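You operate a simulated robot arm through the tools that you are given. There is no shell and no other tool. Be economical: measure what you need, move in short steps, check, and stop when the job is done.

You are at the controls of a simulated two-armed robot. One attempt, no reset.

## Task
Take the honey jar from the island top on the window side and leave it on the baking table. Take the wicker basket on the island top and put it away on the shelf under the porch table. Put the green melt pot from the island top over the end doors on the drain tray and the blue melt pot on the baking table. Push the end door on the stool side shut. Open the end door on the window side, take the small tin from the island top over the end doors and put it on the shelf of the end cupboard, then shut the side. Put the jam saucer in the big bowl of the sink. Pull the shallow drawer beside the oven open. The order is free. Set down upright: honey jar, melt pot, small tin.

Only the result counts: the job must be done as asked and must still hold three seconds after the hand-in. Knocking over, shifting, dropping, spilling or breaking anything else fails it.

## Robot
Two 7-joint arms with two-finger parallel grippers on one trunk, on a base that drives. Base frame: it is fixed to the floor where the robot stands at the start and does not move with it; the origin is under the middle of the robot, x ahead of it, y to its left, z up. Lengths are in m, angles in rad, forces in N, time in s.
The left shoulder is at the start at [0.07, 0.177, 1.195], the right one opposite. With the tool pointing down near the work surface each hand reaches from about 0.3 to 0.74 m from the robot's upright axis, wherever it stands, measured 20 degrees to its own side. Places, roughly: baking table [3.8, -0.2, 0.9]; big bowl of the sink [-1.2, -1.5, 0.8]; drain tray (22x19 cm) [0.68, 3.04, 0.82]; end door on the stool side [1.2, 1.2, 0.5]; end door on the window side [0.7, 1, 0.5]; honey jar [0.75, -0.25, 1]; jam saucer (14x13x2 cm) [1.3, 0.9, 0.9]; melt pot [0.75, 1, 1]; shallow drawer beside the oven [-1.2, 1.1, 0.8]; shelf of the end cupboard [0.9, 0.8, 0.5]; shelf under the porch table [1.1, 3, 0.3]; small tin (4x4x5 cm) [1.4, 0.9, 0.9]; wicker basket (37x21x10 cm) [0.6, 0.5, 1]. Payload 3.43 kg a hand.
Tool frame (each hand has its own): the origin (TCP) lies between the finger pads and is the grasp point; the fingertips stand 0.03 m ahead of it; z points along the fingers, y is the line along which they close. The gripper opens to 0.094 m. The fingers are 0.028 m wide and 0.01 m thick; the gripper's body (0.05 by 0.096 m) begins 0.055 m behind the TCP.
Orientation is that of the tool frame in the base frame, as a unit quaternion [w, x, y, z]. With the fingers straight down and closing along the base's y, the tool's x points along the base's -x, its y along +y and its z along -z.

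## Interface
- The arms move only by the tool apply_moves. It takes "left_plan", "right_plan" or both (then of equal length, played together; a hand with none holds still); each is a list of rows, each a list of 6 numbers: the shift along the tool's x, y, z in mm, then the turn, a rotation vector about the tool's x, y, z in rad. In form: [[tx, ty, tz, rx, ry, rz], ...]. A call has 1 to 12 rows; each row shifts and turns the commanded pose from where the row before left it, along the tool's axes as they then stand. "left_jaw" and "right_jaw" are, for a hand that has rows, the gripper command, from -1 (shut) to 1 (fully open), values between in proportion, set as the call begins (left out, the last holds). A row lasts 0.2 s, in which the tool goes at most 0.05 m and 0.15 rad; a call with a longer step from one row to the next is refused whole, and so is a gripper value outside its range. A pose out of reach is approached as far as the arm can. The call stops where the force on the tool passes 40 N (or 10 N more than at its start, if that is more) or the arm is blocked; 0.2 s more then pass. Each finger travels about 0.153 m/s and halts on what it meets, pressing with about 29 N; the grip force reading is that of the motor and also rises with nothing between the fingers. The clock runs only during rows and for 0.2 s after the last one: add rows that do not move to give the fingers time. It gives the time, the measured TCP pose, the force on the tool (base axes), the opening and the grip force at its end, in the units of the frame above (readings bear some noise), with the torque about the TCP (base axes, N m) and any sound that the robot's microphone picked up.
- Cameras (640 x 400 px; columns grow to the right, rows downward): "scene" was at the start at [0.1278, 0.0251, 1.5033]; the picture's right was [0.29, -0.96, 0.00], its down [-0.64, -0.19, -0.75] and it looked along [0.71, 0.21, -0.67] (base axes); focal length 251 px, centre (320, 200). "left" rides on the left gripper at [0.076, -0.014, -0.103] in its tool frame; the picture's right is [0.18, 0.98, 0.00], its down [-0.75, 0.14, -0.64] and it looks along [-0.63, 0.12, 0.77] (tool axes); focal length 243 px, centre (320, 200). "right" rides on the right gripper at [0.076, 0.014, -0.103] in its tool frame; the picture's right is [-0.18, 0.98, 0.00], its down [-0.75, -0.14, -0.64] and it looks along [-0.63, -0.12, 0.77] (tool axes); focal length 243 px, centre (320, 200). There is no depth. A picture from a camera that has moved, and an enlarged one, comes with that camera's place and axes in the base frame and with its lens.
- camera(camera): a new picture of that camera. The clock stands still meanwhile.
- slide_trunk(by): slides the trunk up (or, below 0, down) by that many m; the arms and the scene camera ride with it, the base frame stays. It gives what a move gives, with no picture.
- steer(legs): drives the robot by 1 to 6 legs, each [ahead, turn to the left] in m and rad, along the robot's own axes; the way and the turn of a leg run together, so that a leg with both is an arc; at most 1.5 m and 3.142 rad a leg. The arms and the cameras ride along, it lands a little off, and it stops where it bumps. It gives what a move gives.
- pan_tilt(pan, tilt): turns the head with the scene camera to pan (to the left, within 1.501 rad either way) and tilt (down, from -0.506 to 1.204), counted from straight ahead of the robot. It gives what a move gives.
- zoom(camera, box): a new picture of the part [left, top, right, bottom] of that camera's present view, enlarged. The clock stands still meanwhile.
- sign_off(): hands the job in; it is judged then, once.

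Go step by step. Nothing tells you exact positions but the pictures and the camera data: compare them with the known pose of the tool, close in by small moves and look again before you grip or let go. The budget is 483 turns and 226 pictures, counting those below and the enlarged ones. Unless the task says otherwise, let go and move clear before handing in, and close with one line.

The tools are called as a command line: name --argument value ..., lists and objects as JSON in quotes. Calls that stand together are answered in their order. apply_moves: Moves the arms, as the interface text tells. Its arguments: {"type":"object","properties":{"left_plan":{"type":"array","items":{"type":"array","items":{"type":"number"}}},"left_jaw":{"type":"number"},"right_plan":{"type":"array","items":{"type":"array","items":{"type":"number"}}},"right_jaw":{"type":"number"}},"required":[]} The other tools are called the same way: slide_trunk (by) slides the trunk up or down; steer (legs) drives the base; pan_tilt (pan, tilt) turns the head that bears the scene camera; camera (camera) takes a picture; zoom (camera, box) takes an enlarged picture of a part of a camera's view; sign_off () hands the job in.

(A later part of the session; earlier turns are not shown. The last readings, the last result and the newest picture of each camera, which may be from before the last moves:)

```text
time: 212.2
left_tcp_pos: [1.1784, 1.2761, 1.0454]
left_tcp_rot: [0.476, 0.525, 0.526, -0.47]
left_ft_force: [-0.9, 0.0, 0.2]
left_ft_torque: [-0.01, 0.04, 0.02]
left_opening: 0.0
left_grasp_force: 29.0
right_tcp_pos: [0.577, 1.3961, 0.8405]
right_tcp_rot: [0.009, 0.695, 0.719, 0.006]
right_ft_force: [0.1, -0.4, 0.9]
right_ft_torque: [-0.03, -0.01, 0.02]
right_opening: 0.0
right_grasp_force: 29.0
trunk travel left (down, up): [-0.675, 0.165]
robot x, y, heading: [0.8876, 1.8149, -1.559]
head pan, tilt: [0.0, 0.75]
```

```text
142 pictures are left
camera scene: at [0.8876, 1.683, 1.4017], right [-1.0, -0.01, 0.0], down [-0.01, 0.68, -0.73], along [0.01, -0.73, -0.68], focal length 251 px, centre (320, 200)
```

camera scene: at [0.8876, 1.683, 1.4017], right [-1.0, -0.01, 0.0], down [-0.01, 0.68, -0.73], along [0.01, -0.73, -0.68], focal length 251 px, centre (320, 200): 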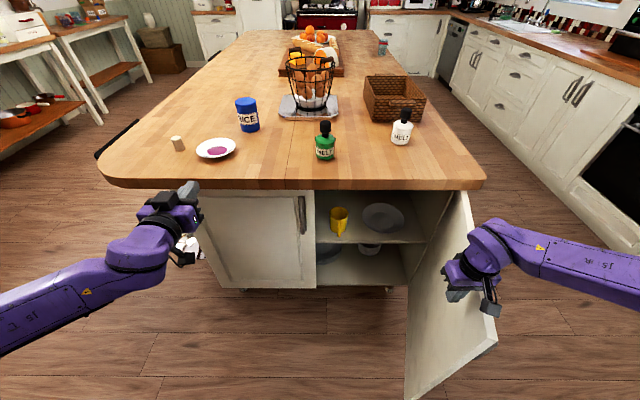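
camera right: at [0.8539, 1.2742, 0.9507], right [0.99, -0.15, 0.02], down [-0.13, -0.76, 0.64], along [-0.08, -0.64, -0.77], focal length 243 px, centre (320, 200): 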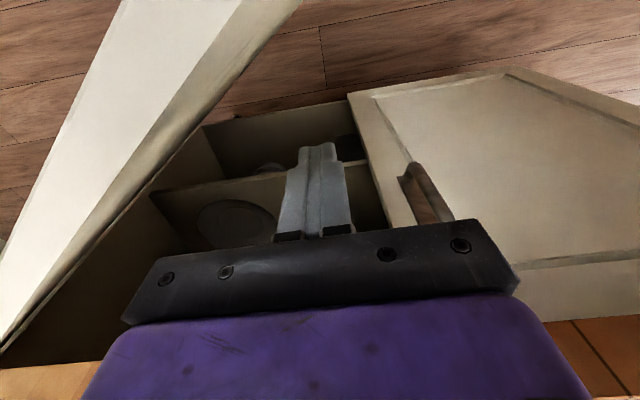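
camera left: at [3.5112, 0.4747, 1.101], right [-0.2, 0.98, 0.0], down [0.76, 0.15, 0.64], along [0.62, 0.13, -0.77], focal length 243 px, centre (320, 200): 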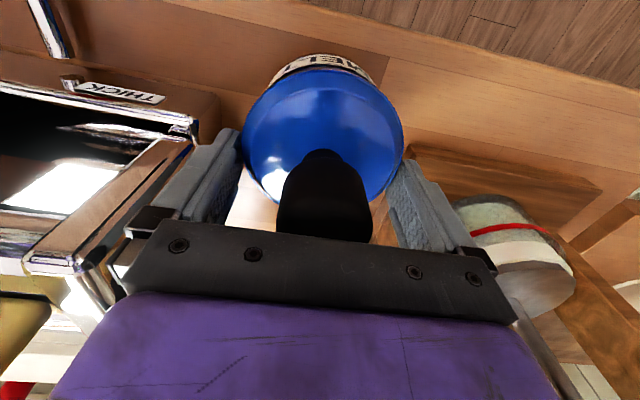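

The door is wide open and the shelf is visible: yellow mug near (0.81,0.93), plate near (0.59,0.84); a free spot for the tin is about (0.70, 0.955). I lift the right hand clear and raise the trunk, then drive towards the tin.

apply_moves --right_plan '[[0, 15, -20, 0, 0, 0], [0, 0, -45, 0, 0, 0], [0, 0, -45, 0, 0, 0], [20, 0, -30, 0, 0, 0]]' --left_plan '[[0, 0, 0, 0, 0.15, 0], [0, 0, 0, 0, 0.15, 0], [0, 0, 0, 0, 0.15, 0], [0, 0, 0, 0, 0.15, 0]]' --left_jaw 0.6

slide_trunk --by 0.12

steer --legs '[[0, 0.861], [0.4, 0], [0, -0.861]]'

pan_tilt --pan 0.4 --tilt 0.8

camera --camera "scene"

camera --camera "left"

```text
time: 213.2
left_tcp_pos: [1.179, 1.2749, 1.0426]
left_tcp_rot: [0.298, 0.642, 0.643, -0.294]
left_ft_force: [0.6, 1.0, -0.4]
left_ft_torque: [0.0, -0.01, 0.01]
left_opening: 0.0752
left_grasp_force: 0.0
right_tcp_pos: [0.59, 1.4175, 0.9845]
right_tcp_rot: [0.01, 0.696, 0.718, 0.006]
right_ft_force: [0.0, 1.7, 0.4]
right_ft_torque: [0.0, 0.01, 0.05]
right_opening: 0.0
right_grasp_force: 29.2
trunk travel left (down, up): [-0.675, 0.165]
robot x, y, heading: [0.8893, 1.8117, -1.558]
head pan, tilt: [0.0, 0.75]
```

```text
time: 214.7
left_tcp_pos: [1.1802, 1.2749, 1.1624]
left_tcp_rot: [0.299, 0.64, 0.644, -0.294]
left_ft_force: [-1.1, -0.1, 0.2]
left_ft_torque: [0.01, 0.0, 0.01]
left_opening: 0.0754
left_grasp_force: 0.0
right_tcp_pos: [0.5901, 1.4168, 1.1033]
right_tcp_rot: [0.009, 0.697, 0.717, 0.007]
right_ft_force: [-0.2, 0.2, -0.5]
right_ft_torque: [-0.03, 0.04, 0.02]
right_opening: 0.0001
right_grasp_force: 29.0
trunk travel left (down, up): [-0.795, 0.045]
robot x, y, heading: [0.8899, 1.8133, -1.558]
head pan, tilt: [0.0, 0.75]
```

```text
time: 221.7
left_tcp_pos: [1.4931, 1.0216, 1.1623]
left_tcp_rot: [0.3, 0.637, 0.648, -0.292]
left_ft_force: [0.6, 0.1, 0.3]
left_ft_torque: [0.02, -0.01, -0.01]
left_opening: 0.0752
left_grasp_force: 0.0
right_tcp_pos: [0.9029, 1.1575, 1.1033]
right_tcp_rot: [0.009, 0.692, 0.722, 0.007]
right_ft_force: [-0.2, -0.1, 0.4]
right_ft_torque: [0.03, -0.02, 0.03]
right_opening: 0.0003
right_grasp_force: 29.3
trunk travel left (down, up): [-0.795, 0.045]
robot x, y, heading: [1.1958, 1.5548, -1.545]
head pan, tilt: [0.0, 0.75]
```

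```text
time: 222.5
left_tcp_pos: [1.494, 1.0223, 1.1638]
left_tcp_rot: [0.3, 0.637, 0.647, -0.293]
left_ft_force: [0.3, -0.5, -0.3]
left_ft_torque: [0.02, -0.03, 0.0]
left_opening: 0.0751
left_grasp_force: 0.1
right_tcp_pos: [0.9025, 1.1575, 1.103]
right_tcp_rot: [0.009, 0.692, 0.722, 0.006]
right_ft_force: [-1.0, 0.3, 0.3]
right_ft_torque: [0.0, 0.0, 0.01]
right_opening: 0.0001
right_grasp_force: 28.9
trunk travel left (down, up): [-0.795, 0.045]
robot x, y, heading: [1.1956, 1.5534, -1.548]
head pan, tilt: [0.4, 0.799]
```

```text
141 pictures are left
camera scene: at [1.2288, 1.4343, 1.5175], right [-0.91, -0.41, 0.0], down [-0.29, 0.65, -0.7], along [0.29, -0.64, -0.72], focal length 251 px, centre (320, 200)
```

scene: 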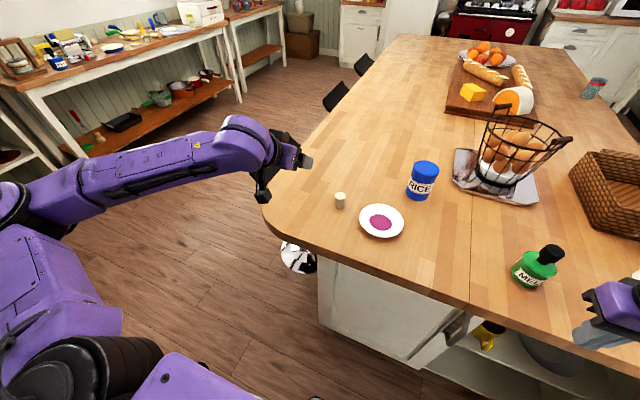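

```text
140 pictures are left
camera left: at [1.4776, 1.1496, 1.1717], right [0.98, 0.14, -0.14], down [0.14, 0.0, 0.99], along [0.14, -0.99, -0.02], focal length 243 px, centre (320, 200)
```

left: 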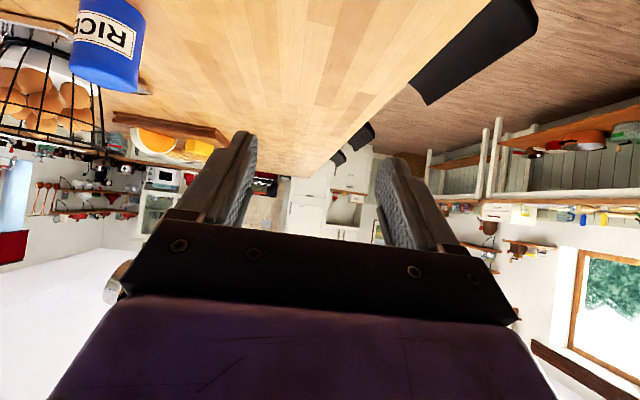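

Tin at (1.40, 0.90). The left tool is pitched 40° down; I bring it behind and above the tin.

apply_moves --left_plan '[[18, -23.5, 25, 0, 0, 0], [18, -23.5, 25, 0, 0, 0], [18, -23.5, 25, 0, 0, 0], [18, -23.5, 25, 0, 0, 0], [0, 0, 0, 0, 0, 0]]'

camera --camera "left"

camera --camera "scene"

```text
time: 223.7
left_tcp_pos: [1.4003, 0.9933, 1.0429]
left_tcp_rot: [0.299, 0.637, 0.647, -0.294]
left_ft_force: [0.7, -0.2, 0.0]
left_ft_torque: [0.02, 0.04, -0.02]
left_opening: 0.0751
left_grasp_force: 0.0
right_tcp_pos: [0.9022, 1.1567, 1.1041]
right_tcp_rot: [0.009, 0.693, 0.721, 0.006]
right_ft_force: [-0.7, 0.2, -0.2]
right_ft_torque: [-0.01, -0.01, 0.03]
right_opening: 0.0
right_grasp_force: 29.2
trunk travel left (down, up): [-0.795, 0.045]
robot x, y, heading: [1.1971, 1.5561, -1.549]
head pan, tilt: [0.4, 0.799]
```

```text
139 pictures are left
camera left: at [1.3843, 1.1201, 1.0515], right [0.98, 0.14, -0.14], down [0.14, 0.0, 0.99], along [0.14, -0.99, -0.02], focal length 243 px, centre (320, 200)
```

left: 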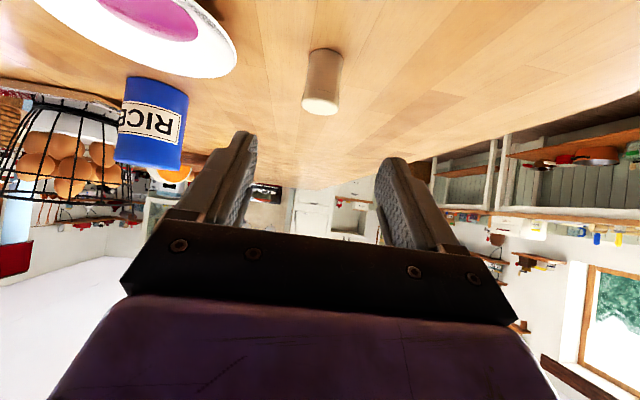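

```text
138 pictures are left
camera scene: at [1.2298, 1.4352, 1.5176], right [-0.91, -0.41, 0.0], down [-0.29, 0.65, -0.7], along [0.29, -0.64, -0.72], focal length 251 px, centre (320, 200)
```

scene: 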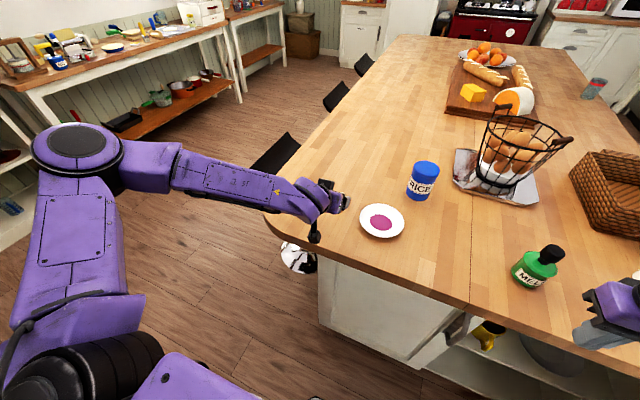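

I narrow the jaw to stay clear of the saucer and advance along the tool axis.

apply_moves --left_plan '[[3, 0, 25, 0, 0, 0], [3, 0, 25, 0, 0, 0], [3, 0, 25, 0, 0, 0], [0, 0, 0, 0, 0, 0]]' --left_jaw 0.25

camera --camera "left"

zoom --camera "scene" --box '[280, 150, 430, 250]'

```text
time: 224.7
left_tcp_pos: [1.3989, 0.9401, 0.987]
left_tcp_rot: [0.3, 0.637, 0.647, -0.292]
left_ft_force: [0.1, 0.6, 0.0]
left_ft_torque: [-0.02, -0.03, 0.01]
left_opening: 0.0591
left_grasp_force: 0.1
right_tcp_pos: [0.9025, 1.1558, 1.1051]
right_tcp_rot: [0.008, 0.692, 0.722, 0.006]
right_ft_force: [-0.5, 1.0, 0.0]
right_ft_torque: [-0.01, 0.01, -0.01]
right_opening: 0.0
right_grasp_force: 29.0
trunk travel left (down, up): [-0.795, 0.045]
robot x, y, heading: [1.1956, 1.5602, -1.547]
head pan, tilt: [0.4, 0.799]
```

```text
137 pictures are left
camera left: at [1.3846, 1.0667, 0.996], right [0.98, 0.14, -0.14], down [0.14, 0.0, 0.99], along [0.14, -0.99, -0.02], focal length 243 px, centre (320, 200)
```

left: 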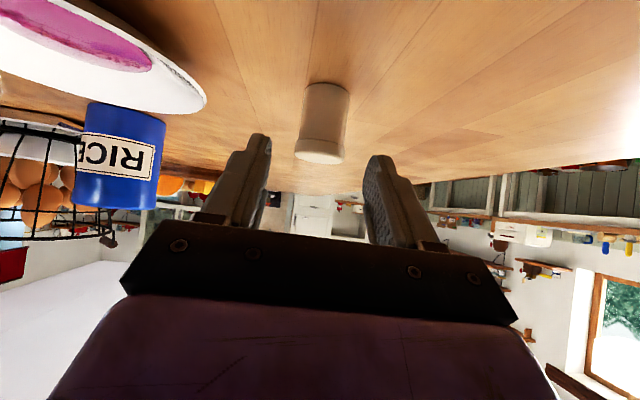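

```text
4.00 times, centred on (355, 200) of scene
camera zoom: at [1.2287, 1.4346, 1.5176], right [-0.91, -0.41, 0.0], down [-0.29, 0.65, -0.7], along [0.29, -0.64, -0.72], focal length 1004 px, centre (180, 200)
```

zoom: 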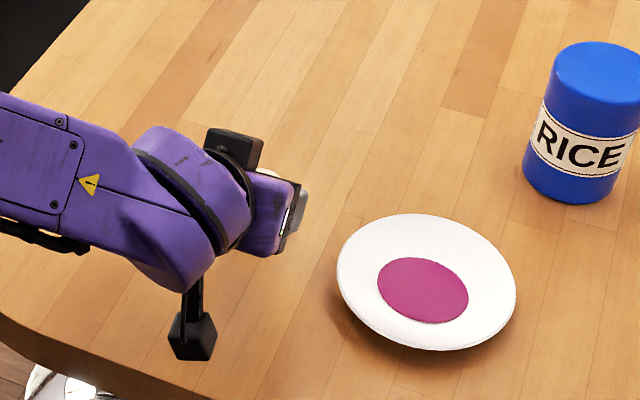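

apply_moves --left_plan '[[2, 2, 21, 0, 0, 0], [1, 0, 21, 0, 0, 0], [0, 0, 0, 0, 0, 0]]'

camera --camera "left"

```text
time: 225.5
left_tcp_pos: [1.4036, 0.9092, 0.9582]
left_tcp_rot: [0.3, 0.637, 0.647, -0.292]
left_ft_force: [-0.3, 0.5, -1.1]
left_ft_torque: [0.01, -0.05, 0.01]
left_opening: 0.0589
left_grasp_force: 0.1
right_tcp_pos: [0.9027, 1.1579, 1.1036]
right_tcp_rot: [0.009, 0.692, 0.722, 0.005]
right_ft_force: [0.0, -0.2, -0.1]
right_ft_torque: [-0.01, 0.01, -0.04]
right_opening: 0.0001
right_grasp_force: 29.0
trunk travel left (down, up): [-0.795, 0.045]
robot x, y, heading: [1.1947, 1.5542, -1.55]
head pan, tilt: [0.4, 0.799]
```

```text
135 pictures are left
camera left: at [1.3876, 1.0373, 0.9658], right [0.98, 0.14, -0.14], down [0.14, 0.0, 0.99], along [0.14, -0.99, -0.02], focal length 243 px, centre (320, 200)
```

left: 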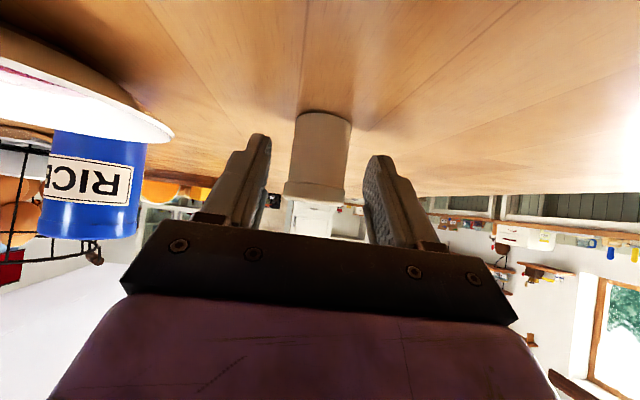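

apply_moves --left_plan '[[0, 0, 0, 0, 0, 0], [0, 0, 0, 0, 0, 0], [0, 0, 0, 0, 0, 0]]' --left_jaw -1

camera --camera "left"

```text
time: 226.3
left_tcp_pos: [1.4042, 0.9088, 0.9582]
left_tcp_rot: [0.3, 0.637, 0.648, -0.291]
left_ft_force: [0.0, -1.0, 1.1]
left_ft_torque: [-0.08, -0.03, 0.01]
left_opening: 0.0366
left_grasp_force: 29.1
right_tcp_pos: [0.9025, 1.1568, 1.1031]
right_tcp_rot: [0.008, 0.692, 0.722, 0.006]
right_ft_force: [0.8, -0.5, 0.6]
right_ft_torque: [0.03, 0.0, 0.0]
right_opening: 0.0001
right_grasp_force: 29.0
trunk travel left (down, up): [-0.795, 0.045]
robot x, y, heading: [1.1967, 1.5564, -1.549]
head pan, tilt: [0.4, 0.799]
```

```text
134 pictures are left
camera left: at [1.3873, 1.037, 0.9657], right [0.98, 0.14, -0.14], down [0.14, 0.0, 0.99], along [0.14, -0.99, -0.02], focal length 243 px, centre (320, 200)
```

left: 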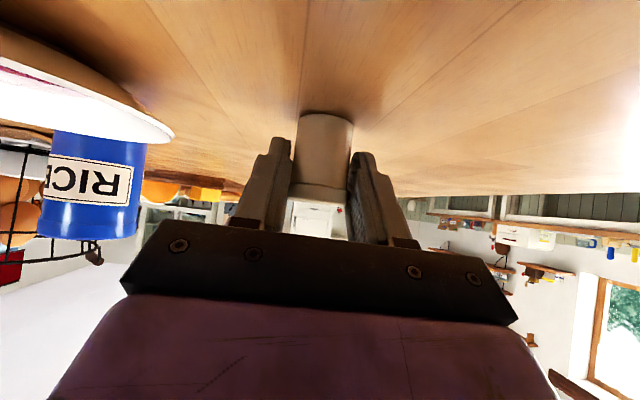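

The tin is held. I lift it, draw it back, and raise the right hand a bit.

apply_moves --left_plan '[[-30, 0, -26, 0, 0, 0], [-30, 0, -26, 0, 0, 0], [-10, 0, -38, 0, 0, 0], [-3, 0, -40, 0, 0, 0], [-3, 0, -40, 0, 0, 0], [20, 0, -40, 0, 0, 0], [20, 0, -40, 0, 0, 0]]' --right_plan '[[10, 0, -30, 0, 0, 0], [10, 0, -30, 0, 0, 0], [10, 0, -30, 0, 0, 0], [10, 0, -30, 0, 0, 0], [10, 0, -20, 0, 0, 0], [0, 0, 0, 0, 0, 0], [0, 0, 0, 0, 0, 0]]'

steer --legs '[[-0.25, 0], [0, -0.767], [0.26, 0], [0, 0.316]]'

pan_tilt --pan 0.0 --tilt 0.9

camera --camera "scene"

```text
time: 227.9
left_tcp_pos: [1.398, 1.0794, 1.148]
left_tcp_rot: [0.301, 0.636, 0.647, -0.292]
left_ft_force: [0.4, 0.9, -0.9]
left_ft_torque: [0.0, 0.01, 0.02]
left_opening: 0.0362
left_grasp_force: 28.9
right_tcp_pos: [0.9403, 1.208, 1.225]
right_tcp_rot: [0.01, 0.693, 0.721, 0.004]
right_ft_force: [-0.1, 1.4, -0.1]
right_ft_torque: [-0.06, -0.01, -0.01]
right_opening: 0.0
right_grasp_force: 29.1
right hand out of reach, approached as far as the arm can: row 2, 3, 4, 5
trunk travel left (down, up): [-0.795, 0.045]
robot x, y, heading: [1.1972, 1.559, -1.55]
head pan, tilt: [0.4, 0.799]
```

```text
time: 234.2
left_tcp_pos: [0.9944, 1.1, 1.149]
left_tcp_rot: [0.228, 0.765, 0.49, -0.351]
left_ft_force: [-0.2, 0.1, -1.0]
left_ft_torque: [-0.03, 0.04, -0.02]
left_opening: 0.0362
left_grasp_force: 28.9
right_tcp_pos: [0.639, 1.4139, 1.222]
right_tcp_rot: [0.01, 0.836, 0.549, 0.003]
right_ft_force: [-1.0, 0.2, 1.2]
right_ft_torque: [0.03, -0.01, 0.0]
right_opening: 0.0
right_grasp_force: 28.9
trunk travel left (down, up): [-0.795, 0.045]
robot x, y, heading: [1.0227, 1.6193, -1.997]
head pan, tilt: [0.4, 0.799]
```

```text
time: 235.1
left_tcp_pos: [0.9939, 1.0987, 1.1459]
left_tcp_rot: [0.228, 0.765, 0.49, -0.351]
left_ft_force: [0.3, -0.5, -0.5]
left_ft_torque: [-0.01, 0.01, -0.01]
left_opening: 0.0356
left_grasp_force: 29.1
right_tcp_pos: [0.6395, 1.413, 1.223]
right_tcp_rot: [0.01, 0.836, 0.549, 0.003]
right_ft_force: [-0.4, -0.8, 0.2]
right_ft_torque: [-0.04, 0.01, -0.03]
right_opening: 0.0001
right_grasp_force: 28.4
trunk travel left (down, up): [-0.795, 0.045]
robot x, y, heading: [1.024, 1.6226, -1.999]
head pan, tilt: [0.0, 0.901]
```

```text
133 pictures are left
camera scene: at [0.9673, 1.5057, 1.5096], right [-0.91, 0.41, 0.0], down [0.32, 0.71, -0.62], along [-0.26, -0.57, -0.78], focal length 251 px, centre (320, 200)
```

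scene: 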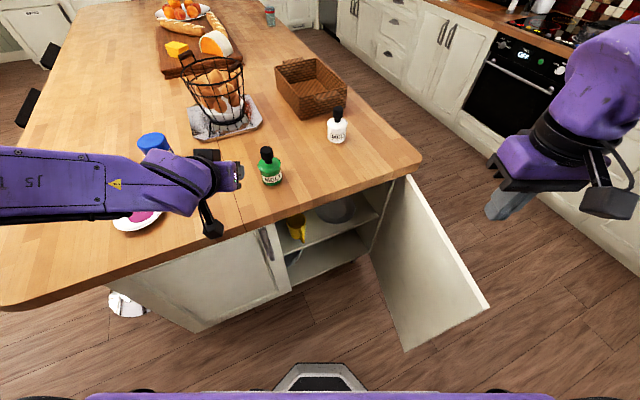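

zoom --camera "scene" --box '[240, 170, 420, 290]'

```text
3.33 times, centred on (330, 230) of scene
camera zoom: at [0.9673, 1.5057, 1.5096], right [-0.91, 0.41, 0.0], down [0.32, 0.71, -0.62], along [-0.26, -0.57, -0.78], focal length 836 px, centre (287, 100)
```

zoom: 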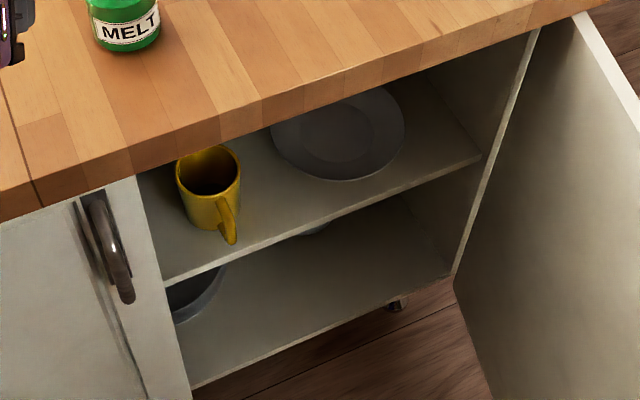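

Shelf at about z≈0.49; the spot (0.70, 0.95) is free between mug and plate. I bring the tin to the front of the opening, clear of the counter edge, then lower the trunk.

apply_moves --left_plan '[[10.5, -37, -12.5, 0, 0, 0], [10.5, -37, -12.5, 0, 0, 0], [10.5, -37, -12.5, 0, 0, 0], [10.5, -37, -12.5, 0, 0, 0], [10.5, -37, -12.5, 0, 0, 0], [0, 0, 0, 0, 0, 0]]'

camera --camera "scene"

```text
time: 236.5
left_tcp_pos: [0.8657, 1.2517, 1.1484]
left_tcp_rot: [0.226, 0.765, 0.49, -0.352]
left_ft_force: [-0.3, -0.2, -0.5]
left_ft_torque: [0.01, 0.0, 0.01]
left_opening: 0.036
left_grasp_force: 28.6
right_tcp_pos: [0.6392, 1.4123, 1.2226]
right_tcp_rot: [0.009, 0.836, 0.549, 0.003]
right_ft_force: [-0.1, 0.7, 0.0]
right_ft_torque: [-0.04, 0.05, 0.0]
right_opening: 0.0
right_grasp_force: 29.4
trunk travel left (down, up): [-0.795, 0.045]
robot x, y, heading: [1.0213, 1.6193, -1.996]
head pan, tilt: [0.0, 0.901]
```

```text
131 pictures are left
camera scene: at [0.9682, 1.505, 1.5096], right [-0.91, 0.41, 0.0], down [0.32, 0.71, -0.62], along [-0.26, -0.57, -0.78], focal length 251 px, centre (320, 200)
```

scene: 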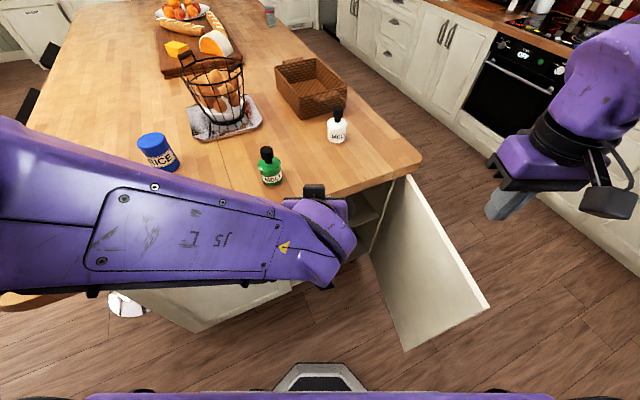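

The left elbow is close over the counter corner, so I back the base first, then lower the trunk a little and reach down with the arm.

steer --legs '[[-0.17, 0]]'

slide_trunk --by -0.2

apply_moves --left_plan '[[30, 0, 26, 0, 0, 0], [30, 0, 26, 0, 0, 0], [30, 0, 26, 0, 0, 0], [30, 0, 26, 0, 0, 0], [30, 0, 26, 0, 0, 0], [30, 0, 26, 0, 0, 0], [30, 0, 26, 0, 0, 0], [30, 0, 26, 0, 0, 0]]'

camera --camera "scene"

```text
time: 237.9
left_tcp_pos: [0.9325, 1.4041, 1.1477]
left_tcp_rot: [0.227, 0.765, 0.489, -0.351]
left_ft_force: [0.8, -0.7, -0.9]
left_ft_torque: [0.04, 0.0, -0.03]
left_opening: 0.0357
left_grasp_force: 29.2
right_tcp_pos: [0.7068, 1.5651, 1.2218]
right_tcp_rot: [0.009, 0.836, 0.549, 0.005]
right_ft_force: [-0.1, 0.5, -0.5]
right_ft_torque: [0.0, -0.04, -0.01]
right_opening: 0.0
right_grasp_force: 29.4
trunk travel left (down, up): [-0.795, 0.045]
robot x, y, heading: [1.0915, 1.7751, -1.997]
head pan, tilt: [0.0, 0.901]
```

```text
time: 240.1
left_tcp_pos: [0.9346, 1.4064, 0.9476]
left_tcp_rot: [0.227, 0.765, 0.489, -0.352]
left_ft_force: [-0.6, 0.4, -0.6]
left_ft_torque: [-0.02, 0.0, -0.02]
left_opening: 0.0362
left_grasp_force: 28.6
right_tcp_pos: [0.7083, 1.5682, 1.0232]
right_tcp_rot: [0.01, 0.835, 0.549, 0.003]
right_ft_force: [0.1, 0.2, 0.5]
right_ft_torque: [-0.01, -0.01, 0.0]
right_opening: 0.0004
right_grasp_force: 29.1
trunk travel left (down, up): [-0.595, 0.245]
robot x, y, heading: [1.0904, 1.7751, -1.997]
head pan, tilt: [0.0, 0.901]
```

```text
time: 241.9
left_tcp_pos: [0.9353, 1.4035, 0.6328]
left_tcp_rot: [0.228, 0.765, 0.49, -0.351]
left_ft_force: [-0.3, -0.7, -0.4]
left_ft_torque: [-0.01, 0.0, -0.04]
left_opening: 0.036
left_grasp_force: 29.5
right_tcp_pos: [0.7084, 1.5674, 1.0223]
right_tcp_rot: [0.01, 0.836, 0.549, 0.004]
right_ft_force: [0.0, -0.3, 0.1]
right_ft_torque: [0.03, 0.01, -0.01]
right_opening: 0.0001
right_grasp_force: 29.2
trunk travel left (down, up): [-0.595, 0.245]
robot x, y, heading: [1.091, 1.7699, -1.993]
head pan, tilt: [0.0, 0.901]
```

```text
130 pictures are left
camera scene: at [1.037, 1.6604, 1.3097], right [-0.91, 0.41, 0.0], down [0.32, 0.71, -0.62], along [-0.26, -0.57, -0.78], focal length 251 px, centre (320, 200)
```

scene: 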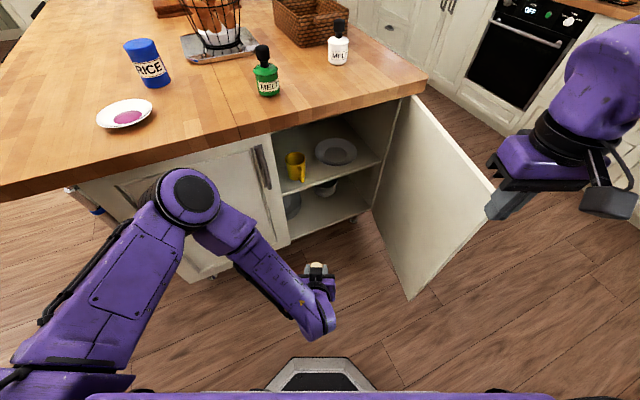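

Clear view of the tin in hand and the shelf. I extend the arm toward the opening.

apply_moves --left_plan '[[-19.7, -3.1, 34.2, 0, 0, 0], [-19.7, -3.1, 34.2, 0, 0, 0], [-19.7, -3.1, 34.2, 0, 0, 0], [-19.7, -3.1, 34.2, 0, 0, 0], [-19.7, -3.1, 34.2, 0, 0, 0], [-19.7, -3.1, 34.2, 0, 0, 0], [-19.7, -3.1, 34.2, 0, 0, 0], [-19.7, -3.1, 34.2, 0, 0, 0]]'

camera --camera "scene"

```text
time: 243.7
left_tcp_pos: [0.8002, 1.1481, 0.5773]
left_tcp_rot: [0.226, 0.765, 0.49, -0.351]
left_ft_force: [-0.5, -0.1, 0.6]
left_ft_torque: [-0.01, 0.0, 0.01]
left_opening: 0.0362
left_grasp_force: 28.8
left hand out of reach, approached as far as the arm can: row 8
right_tcp_pos: [0.7087, 1.5676, 1.0238]
right_tcp_rot: [0.01, 0.835, 0.55, 0.003]
right_ft_force: [-0.4, 0.2, 0.1]
right_ft_torque: [0.0, 0.0, -0.01]
right_opening: 0.0
right_grasp_force: 28.9
trunk travel left (down, up): [-0.595, 0.245]
robot x, y, heading: [1.0943, 1.7731, -1.992]
head pan, tilt: [0.0, 0.901]
```

```text
129 pictures are left
camera scene: at [1.0374, 1.6606, 1.3097], right [-0.91, 0.41, 0.0], down [0.32, 0.71, -0.62], along [-0.26, -0.57, -0.78], focal length 251 px, centre (320, 200)
```

scene: 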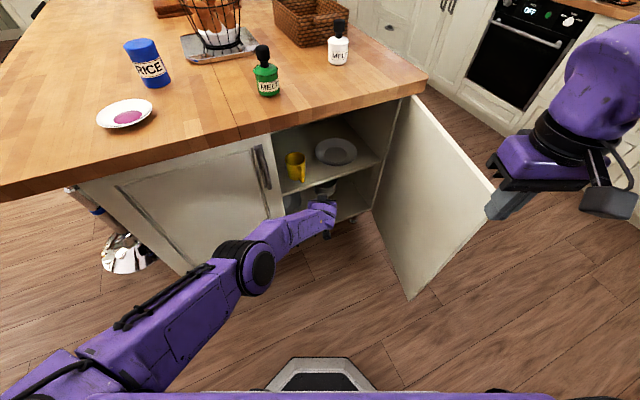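

steer --legs '[[0.12, 0]]'

camera --camera "scene"

camera --camera "left"

```text
time: 244.9
left_tcp_pos: [0.7495, 1.0381, 0.5765]
left_tcp_rot: [0.227, 0.765, 0.489, -0.351]
left_ft_force: [0.5, 0.4, -0.3]
left_ft_torque: [-0.02, -0.01, -0.02]
left_opening: 0.0362
left_grasp_force: 29.1
right_tcp_pos: [0.6579, 1.4597, 1.0224]
right_tcp_rot: [0.01, 0.836, 0.548, 0.004]
right_ft_force: [0.2, 0.3, 0.4]
right_ft_torque: [0.02, 0.02, 0.0]
right_opening: 0.0001
right_grasp_force: 28.9
trunk travel left (down, up): [-0.595, 0.245]
robot x, y, heading: [1.0439, 1.6664, -1.997]
head pan, tilt: [0.0, 0.901]
```

```text
128 pictures are left
camera scene: at [0.9874, 1.5516, 1.3095], right [-0.91, 0.41, 0.0], down [0.32, 0.71, -0.62], along [-0.26, -0.56, -0.78], focal length 251 px, centre (320, 200)
```

scene: 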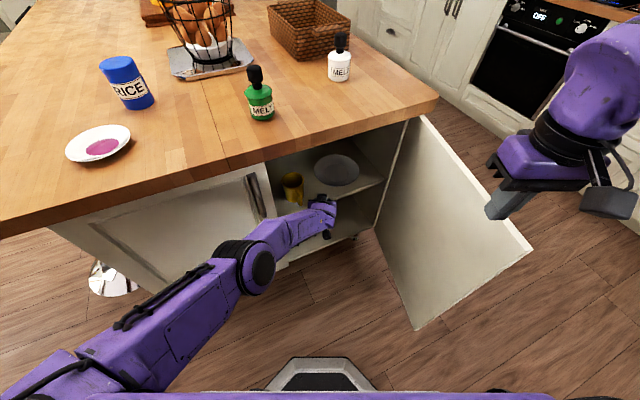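

```text
127 pictures are left
camera left: at [0.7912, 1.1615, 0.5853], right [0.94, -0.3, -0.14], down [0.12, -0.06, 0.99], along [-0.31, -0.95, -0.02], focal length 243 px, centre (320, 200)
```

left: 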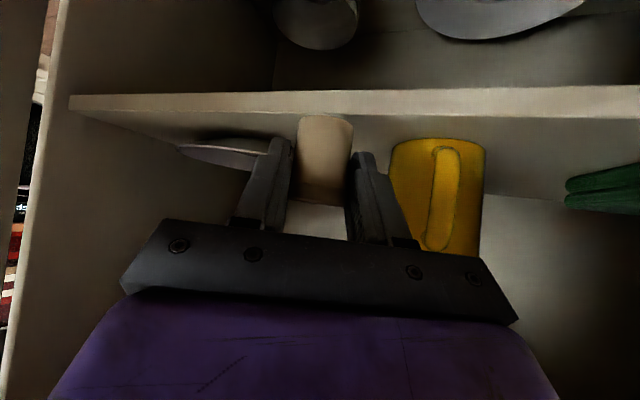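

steer --legs '[[0.06, 0]]'

camera --camera "scene"

camera --camera "left"

```text
time: 245.9
left_tcp_pos: [0.723, 0.9824, 0.5764]
left_tcp_rot: [0.226, 0.766, 0.488, -0.352]
left_ft_force: [0.0, 0.0, -0.7]
left_ft_torque: [0.0, 0.0, 0.0]
left_opening: 0.0362
left_grasp_force: 29.3
right_tcp_pos: [0.6332, 1.4026, 1.0216]
right_tcp_rot: [0.01, 0.837, 0.547, 0.005]
right_ft_force: [-0.2, 0.6, 0.8]
right_ft_torque: [0.02, -0.04, 0.02]
right_opening: 0.0
right_grasp_force: 28.7
trunk travel left (down, up): [-0.595, 0.245]
robot x, y, heading: [1.0163, 1.6113, -1.997]
head pan, tilt: [0.0, 0.901]
```

```text
126 pictures are left
camera scene: at [0.9613, 1.4945, 1.3094], right [-0.91, 0.41, 0.0], down [0.33, 0.71, -0.62], along [-0.26, -0.56, -0.78], focal length 251 px, centre (320, 200)
```

scene: 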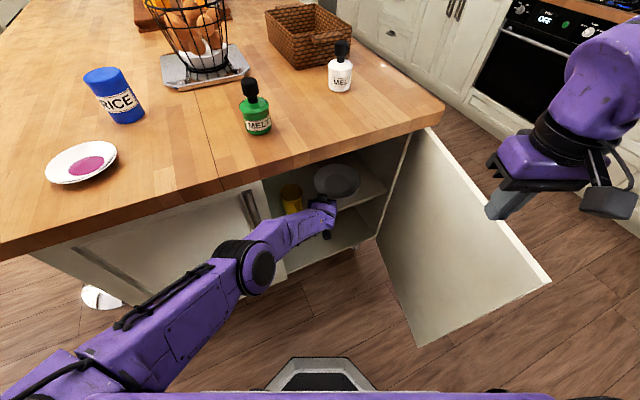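

```text
125 pictures are left
camera left: at [0.7649, 1.1051, 0.5849], right [0.94, -0.3, -0.14], down [0.12, -0.06, 0.99], along [-0.31, -0.95, -0.02], focal length 243 px, centre (320, 200)
```

left: 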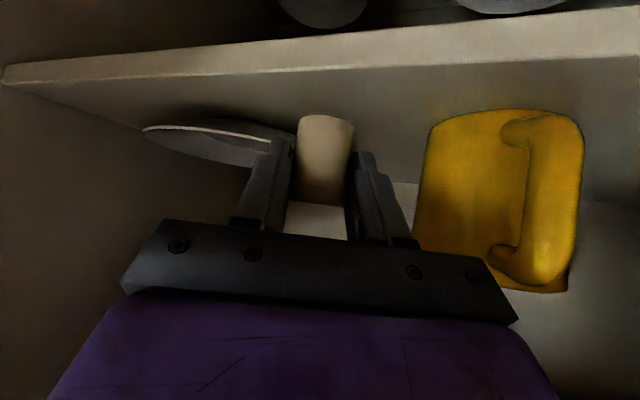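

steer --legs '[[0.045, 0]]'

camera --camera "left"

zoom --camera "scene" --box '[220, 150, 430, 290]'

```text
time: 246.8
left_tcp_pos: [0.7072, 0.9415, 0.576]
left_tcp_rot: [0.227, 0.765, 0.489, -0.352]
left_ft_force: [-0.1, 0.2, -0.8]
left_ft_torque: [0.02, -0.06, 0.02]
left_opening: 0.0364
left_grasp_force: 29.4
right_tcp_pos: [0.6142, 1.3619, 1.0219]
right_tcp_rot: [0.01, 0.837, 0.548, 0.005]
right_ft_force: [0.5, -0.6, 0.2]
right_ft_torque: [0.05, 0.0, 0.01]
right_opening: 0.0
right_grasp_force: 28.9
trunk travel left (down, up): [-0.595, 0.245]
robot x, y, heading: [0.9998, 1.5669, -1.999]
head pan, tilt: [0.0, 0.901]
```

```text
124 pictures are left
camera left: at [0.7471, 1.0644, 0.585], right [0.94, -0.3, -0.14], down [0.12, -0.06, 0.99], along [-0.31, -0.95, -0.02], focal length 243 px, centre (320, 200)
```

left: 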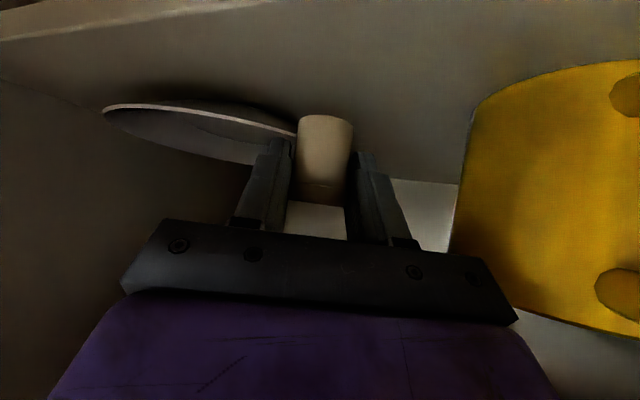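

```text
2.86 times, centred on (325, 220) of scene
camera zoom: at [0.9432, 1.4541, 1.3095], right [-0.91, 0.41, 0.0], down [0.32, 0.71, -0.62], along [-0.26, -0.56, -0.78], focal length 717 px, centre (306, 143)
```

zoom: 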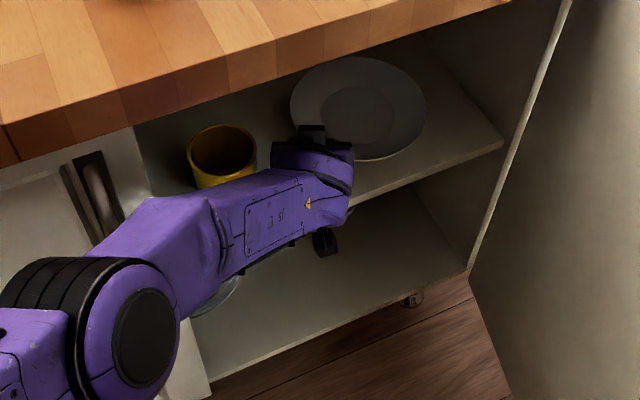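

Position good. I lower the tin gently to the shelf.

apply_moves --left_plan '[[6, 0, 5, 0, 0, 0], [6, 0, 5, 0, 0, 0], [4, 0, 3.4, 0, 0, 0], [4, 0, 3.4, 0, 0, 0], [4, 0, 3.4, 0, 0, 0], [4, 0, 3.4, 0, 0, 0], [4, 0, 3.4, 0, 0, 0], [4, 0, 3.4, 0, 0, 0]]'

camera --camera "left"

```text
time: 248.6
left_tcp_pos: [0.7129, 0.9413, 0.5643]
left_tcp_rot: [0.227, 0.766, 0.49, -0.35]
left_ft_force: [0.6, 0.3, -0.5]
left_ft_torque: [-0.02, -0.02, -0.02]
left_opening: 0.0359
left_grasp_force: 28.9
left hand out of reach, approached as far as the arm can: row 1, 2, 4, 5, 6, 7, 8
right_tcp_pos: [0.6141, 1.3629, 1.0231]
right_tcp_rot: [0.01, 0.837, 0.547, 0.004]
right_ft_force: [0.0, -0.9, 0.0]
right_ft_torque: [0.02, 0.0, -0.01]
right_opening: 0.0
right_grasp_force: 29.2
trunk travel left (down, up): [-0.595, 0.245]
robot x, y, heading: [0.995, 1.5699, -1.993]
head pan, tilt: [0.0, 0.901]
```

```text
122 pictures are left
camera left: at [0.7538, 1.0642, 0.5731], right [0.94, -0.3, -0.14], down [0.12, -0.06, 0.99], along [-0.31, -0.95, -0.02], focal length 243 px, centre (320, 200)
```

left: 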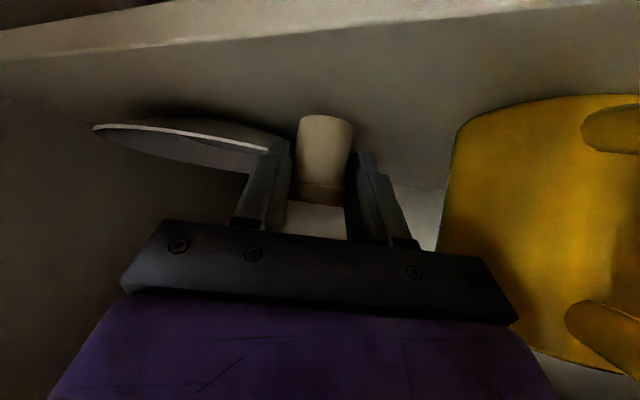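

The arm is at its reach; I lower by the trunk in small amounts.

slide_trunk --by -0.012

slide_trunk --by -0.012

camera --camera "left"

```text
time: 249.2
left_tcp_pos: [0.7132, 0.9412, 0.5574]
left_tcp_rot: [0.229, 0.763, 0.49, -0.354]
left_ft_force: [0.7, -1.9, 17.7]
left_ft_torque: [-0.17, 0.27, -0.04]
left_opening: 0.0358
left_grasp_force: 28.9
right_tcp_pos: [0.6162, 1.3649, 1.0122]
right_tcp_rot: [0.011, 0.836, 0.548, 0.002]
right_ft_force: [0.1, -0.2, 0.7]
right_ft_torque: [0.02, -0.01, 0.03]
right_opening: 0.0
right_grasp_force: 29.3
trunk travel left (down, up): [-0.583, 0.257]
robot x, y, heading: [0.9989, 1.5702, -1.995]
head pan, tilt: [0.0, 0.901]
```

```text
time: 249.9
left_tcp_pos: [0.7108, 0.937, 0.5497]
left_tcp_rot: [0.232, 0.761, 0.488, -0.358]
left_ft_force: [-3.1, -2.3, 17.2]
left_ft_torque: [-0.06, 0.27, -0.01]
left_opening: 0.036
left_grasp_force: 29.1
right_tcp_pos: [0.6148, 1.3628, 1.0001]
right_tcp_rot: [0.01, 0.836, 0.548, 0.003]
right_ft_force: [-0.6, 0.0, -0.2]
right_ft_torque: [0.02, 0.0, 0.02]
right_opening: 0.0002
right_grasp_force: 29.3
trunk travel left (down, up): [-0.571, 0.269]
robot x, y, heading: [0.9984, 1.5712, -1.997]
head pan, tilt: [0.0, 0.901]
stopped: the force on the tool passed its limit (the readings are from after the stop); the commanded pose is now the measured one
```

```text
121 pictures are left
camera left: at [0.7513, 1.0594, 0.5562], right [0.94, -0.3, -0.14], down [0.13, -0.04, 0.99], along [-0.31, -0.95, 0.0], focal length 243 px, centre (320, 200)
```

left: 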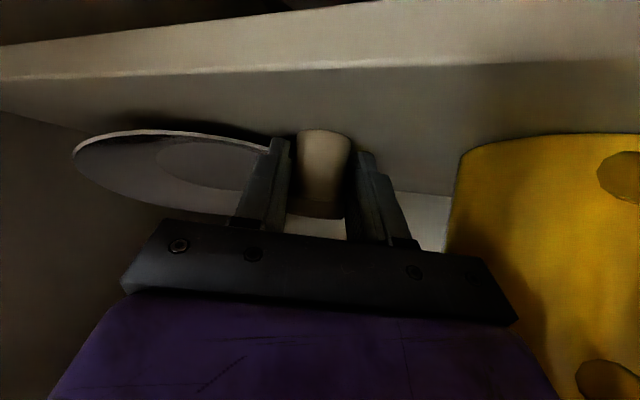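

The tin stands on the shelf. I open the jaw just a little and withdraw.

apply_moves --left_plan '[[0, 0, 0, 0, 0, 0], [0, 0, 0, 0, 0, 0]]' --left_jaw 0.05

camera --camera "left"

```text
time: 250.5
left_tcp_pos: [0.7112, 0.9369, 0.5494]
left_tcp_rot: [0.232, 0.761, 0.489, -0.358]
left_ft_force: [4.8, -13.0, 21.9]
left_ft_torque: [-0.46, 0.51, 0.39]
left_opening: 0.0433
left_grasp_force: 0.1
right_tcp_pos: [0.6167, 1.364, 0.9998]
right_tcp_rot: [0.011, 0.836, 0.549, 0.002]
right_ft_force: [-0.2, 0.3, -0.3]
right_ft_torque: [0.01, 0.01, 0.0]
right_opening: 0.0
right_grasp_force: 29.2
trunk travel left (down, up): [-0.571, 0.269]
robot x, y, heading: [0.9982, 1.5681, -1.995]
head pan, tilt: [0.0, 0.901]
```

```text
120 pictures are left
camera left: at [0.7531, 1.0596, 0.5563], right [0.94, -0.3, -0.14], down [0.13, -0.04, 0.99], along [-0.31, -0.95, 0.0], focal length 243 px, centre (320, 200)
```

left: 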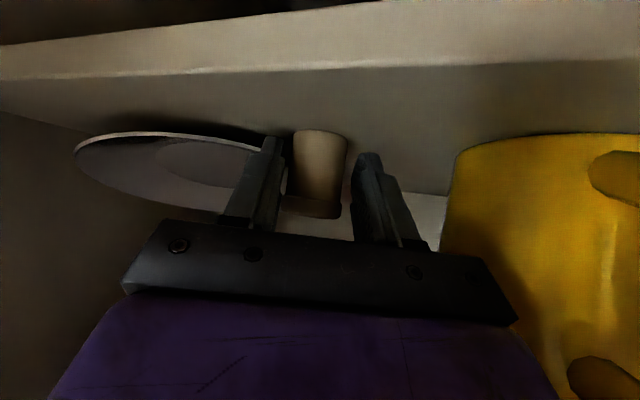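

slide_trunk --by 0.008

apply_moves --left_plan '[[0, 3, 0, 0, 0, 0], [0, 0, 0, 0, 0, 0]]' --left_jaw 0.1

camera --camera "left"

```text
time: 251.0
left_tcp_pos: [0.7122, 0.9411, 0.5528]
left_tcp_rot: [0.228, 0.764, 0.488, -0.355]
left_ft_force: [-0.1, 1.0, 4.0]
left_ft_torque: [-0.04, 0.18, 0.0]
left_opening: 0.0495
left_grasp_force: 0.2
right_tcp_pos: [0.6164, 1.3631, 1.0068]
right_tcp_rot: [0.011, 0.837, 0.548, 0.004]
right_ft_force: [-0.3, 0.9, -0.2]
right_ft_torque: [-0.01, 0.04, -0.02]
right_opening: 0.0
right_grasp_force: 28.2
trunk travel left (down, up): [-0.579, 0.261]
robot x, y, heading: [0.9952, 1.5731, -1.997]
head pan, tilt: [0.0, 0.901]
```

```text
time: 251.6
left_tcp_pos: [0.7134, 0.9383, 0.5538]
left_tcp_rot: [0.23, 0.763, 0.49, -0.355]
left_ft_force: [-0.9, 0.4, 3.3]
left_ft_torque: [-0.06, 0.19, -0.05]
left_opening: 0.0521
left_grasp_force: 0.6
right_tcp_pos: [0.6127, 1.3644, 1.0064]
right_tcp_rot: [0.011, 0.836, 0.548, 0.003]
right_ft_force: [0.4, -0.3, 0.3]
right_ft_torque: [0.03, -0.02, -0.03]
right_opening: 0.0002
right_grasp_force: 29.1
trunk travel left (down, up): [-0.579, 0.261]
robot x, y, heading: [0.9974, 1.5691, -1.994]
head pan, tilt: [0.0, 0.901]
```

```text
119 pictures are left
camera left: at [0.7548, 1.0608, 0.5611], right [0.94, -0.3, -0.14], down [0.13, -0.05, 0.99], along [-0.31, -0.95, -0.01], focal length 243 px, centre (320, 200)
```

left: 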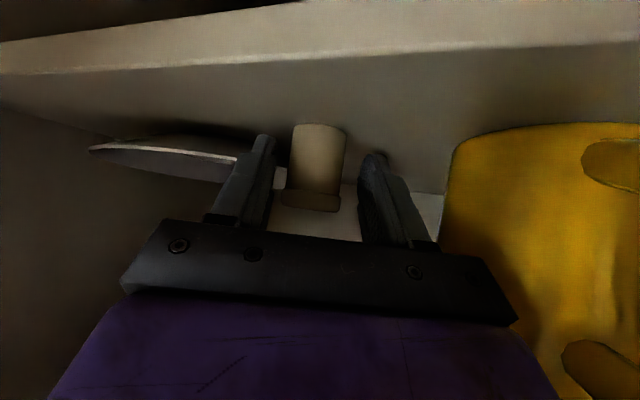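

slide_trunk --by 0.008

camera --camera "left"

```text
time: 252.2
left_tcp_pos: [0.7146, 0.939, 0.561]
left_tcp_rot: [0.229, 0.763, 0.489, -0.355]
left_ft_force: [0.3, -0.1, 0.2]
left_ft_torque: [0.02, 0.0, -0.02]
left_opening: 0.0516
left_grasp_force: 0.1
right_tcp_pos: [0.6142, 1.3628, 1.015]
right_tcp_rot: [0.011, 0.836, 0.549, 0.004]
right_ft_force: [-0.1, -0.5, 0.3]
right_ft_torque: [0.04, 0.01, 0.0]
right_opening: 0.0
right_grasp_force: 29.0
trunk travel left (down, up): [-0.587, 0.253]
robot x, y, heading: [1.0002, 1.5658, -1.998]
head pan, tilt: [0.0, 0.901]
```

```text
118 pictures are left
camera left: at [0.755, 1.0604, 0.5685], right [0.94, -0.3, -0.14], down [0.13, -0.05, 0.99], along [-0.31, -0.95, -0.01], focal length 243 px, centre (320, 200)
```

left: 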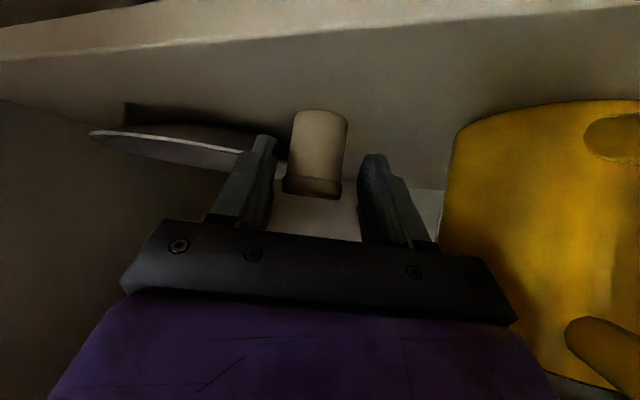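

Free. I back the base out.

steer --legs '[[-0.25, 0]]'

zoom --camera "scene" --box '[230, 100, 410, 220]'

camera --camera "scene"

```text
time: 254.0
left_tcp_pos: [0.816, 1.165, 0.562]
left_tcp_rot: [0.228, 0.764, 0.488, -0.356]
left_ft_force: [-0.6, -0.1, -0.5]
left_ft_torque: [0.01, 0.01, 0.01]
left_opening: 0.0517
left_grasp_force: 0.0
right_tcp_pos: [0.7179, 1.5912, 1.0151]
right_tcp_rot: [0.011, 0.837, 0.548, 0.004]
right_ft_force: [0.4, 0.0, 0.6]
right_ft_torque: [0.0, 0.01, -0.01]
right_opening: 0.0
right_grasp_force: 29.3
trunk travel left (down, up): [-0.587, 0.253]
robot x, y, heading: [1.1033, 1.7969, -2.001]
head pan, tilt: [0.0, 0.901]
```

```text
3.33 times, centred on (320, 160) of scene
camera zoom: at [1.047, 1.6831, 1.3018], right [-0.91, 0.42, 0.0], down [0.33, 0.71, -0.62], along [-0.26, -0.57, -0.78], focal length 836 px, centre (320, 333)
```

zoom: 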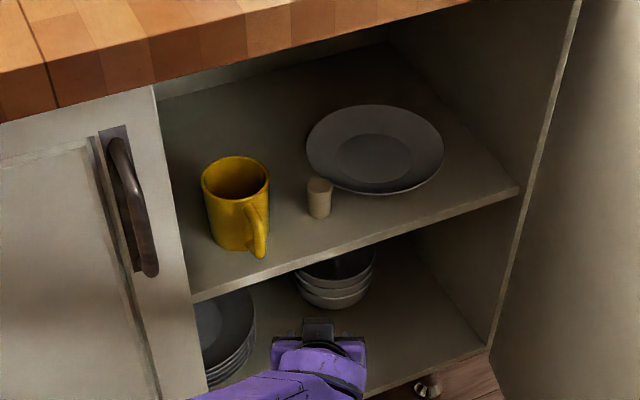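

```text
116 pictures are left
camera scene: at [1.047, 1.6831, 1.3018], right [-0.91, 0.42, 0.0], down [0.33, 0.71, -0.62], along [-0.26, -0.57, -0.78], focal length 251 px, centre (320, 200)
```

scene: 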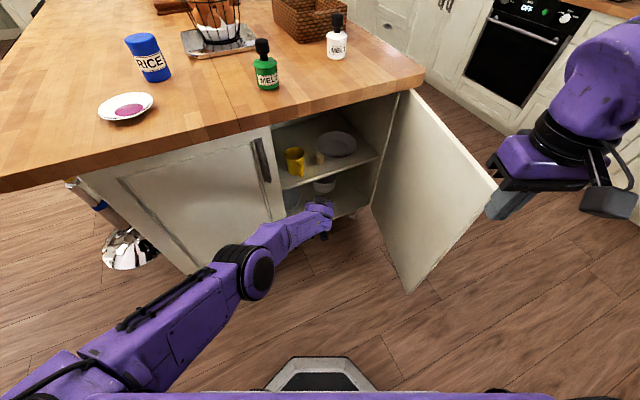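

The tin stands upright on the shelf. Now I raise and retract the left arm and trunk, then reposition to shut the door with the right hand.

apply_moves --left_plan '[[-7.5, 0, -39, 0, 0, 0], [-7.5, 0, -39, 0, 0, 0], [-7.5, 0, -39, 0, 0, 0], [-7.5, 0, -39, 0, 0, 0], [-7.5, 0, -39, 0, 0, 0], [-7.5, 0, -39, 0, 0, 0], [-7.5, 0, -39, 0, 0, 0], [-7.5, 0, -39, 0, 0, 0]]'

slide_trunk --by 0.2

steer --legs '[[-0.15, 0], [0, -1.14], [0.45, 0], [0, 1.571]]'

pan_tilt --pan -0.2 --tilt 0.8

camera --camera "scene"

```text
time: 255.8
left_tcp_pos: [0.9005, 1.3492, 0.8087]
left_tcp_rot: [0.228, 0.764, 0.488, -0.356]
left_ft_force: [0.3, 0.2, 0.4]
left_ft_torque: [-0.02, -0.02, -0.01]
left_opening: 0.0518
left_grasp_force: 0.1
right_tcp_pos: [0.717, 1.5912, 1.015]
right_tcp_rot: [0.011, 0.836, 0.548, 0.003]
right_ft_force: [0.8, 0.1, 0.1]
right_ft_torque: [0.0, 0.01, -0.02]
right_opening: 0.0001
right_grasp_force: 29.4
trunk travel left (down, up): [-0.587, 0.253]
robot x, y, heading: [1.1018, 1.7939, -1.995]
head pan, tilt: [0.0, 0.901]
```

```text
time: 258.0
left_tcp_pos: [0.9004, 1.3476, 1.0074]
left_tcp_rot: [0.228, 0.764, 0.488, -0.355]
left_ft_force: [-0.5, 0.7, -0.6]
left_ft_torque: [0.0, -0.03, 0.01]
left_opening: 0.0517
left_grasp_force: 0.1
right_tcp_pos: [0.7165, 1.5902, 1.2149]
right_tcp_rot: [0.011, 0.837, 0.547, 0.004]
right_ft_force: [0.4, 0.4, -0.9]
right_ft_torque: [0.03, -0.01, -0.03]
right_opening: 0.0
right_grasp_force: 28.9
trunk travel left (down, up): [-0.787, 0.053]
robot x, y, heading: [1.1007, 1.796, -1.995]
head pan, tilt: [0.0, 0.901]
```

```text
time: 268.3
left_tcp_pos: [0.7332, 1.4343, 1.008]
left_tcp_rot: [0.302, 0.636, 0.646, -0.296]
left_ft_force: [0.6, -0.3, 0.1]
left_ft_torque: [-0.01, 0.0, 0.02]
left_opening: 0.0516
left_grasp_force: 0.1
right_tcp_pos: [0.4633, 1.574, 1.2141]
right_tcp_rot: [0.01, 0.694, 0.72, 0.005]
right_ft_force: [-0.2, -1.2, 0.1]
right_ft_torque: [-0.01, -0.01, 0.0]
right_opening: 0.0
right_grasp_force: 29.3
trunk travel left (down, up): [-0.787, 0.053]
robot x, y, heading: [0.7197, 1.9242, -1.546]
head pan, tilt: [0.0, 0.901]
```

```text
time: 269.1
left_tcp_pos: [0.7327, 1.4339, 1.0072]
left_tcp_rot: [0.303, 0.635, 0.646, -0.295]
left_ft_force: [0.0, -0.5, -0.3]
left_ft_torque: [0.01, -0.01, 0.01]
left_opening: 0.0519
left_grasp_force: 0.0
right_tcp_pos: [0.4632, 1.5742, 1.214]
right_tcp_rot: [0.009, 0.693, 0.72, 0.005]
right_ft_force: [0.4, -0.1, 0.4]
right_ft_torque: [-0.02, -0.02, 0.0]
right_opening: 0.0001
right_grasp_force: 28.9
trunk travel left (down, up): [-0.787, 0.053]
robot x, y, heading: [0.7162, 1.9235, -1.548]
head pan, tilt: [-0.201, 0.799]
```

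```text
115 pictures are left
camera scene: at [0.7037, 1.7974, 1.5096], right [-0.98, 0.18, 0.0], down [0.13, 0.71, -0.7], along [-0.12, -0.69, -0.72], focal length 251 px, centre (320, 200)
```

scene: 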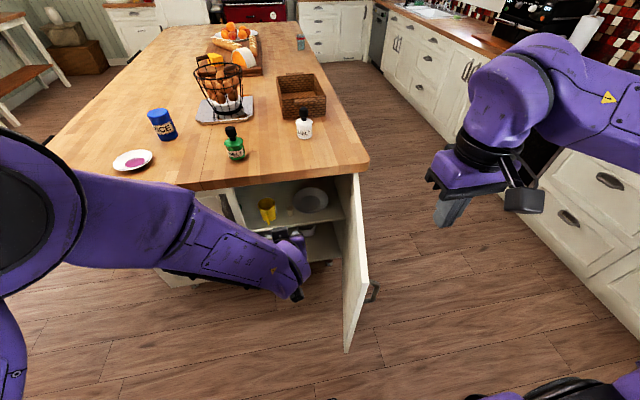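

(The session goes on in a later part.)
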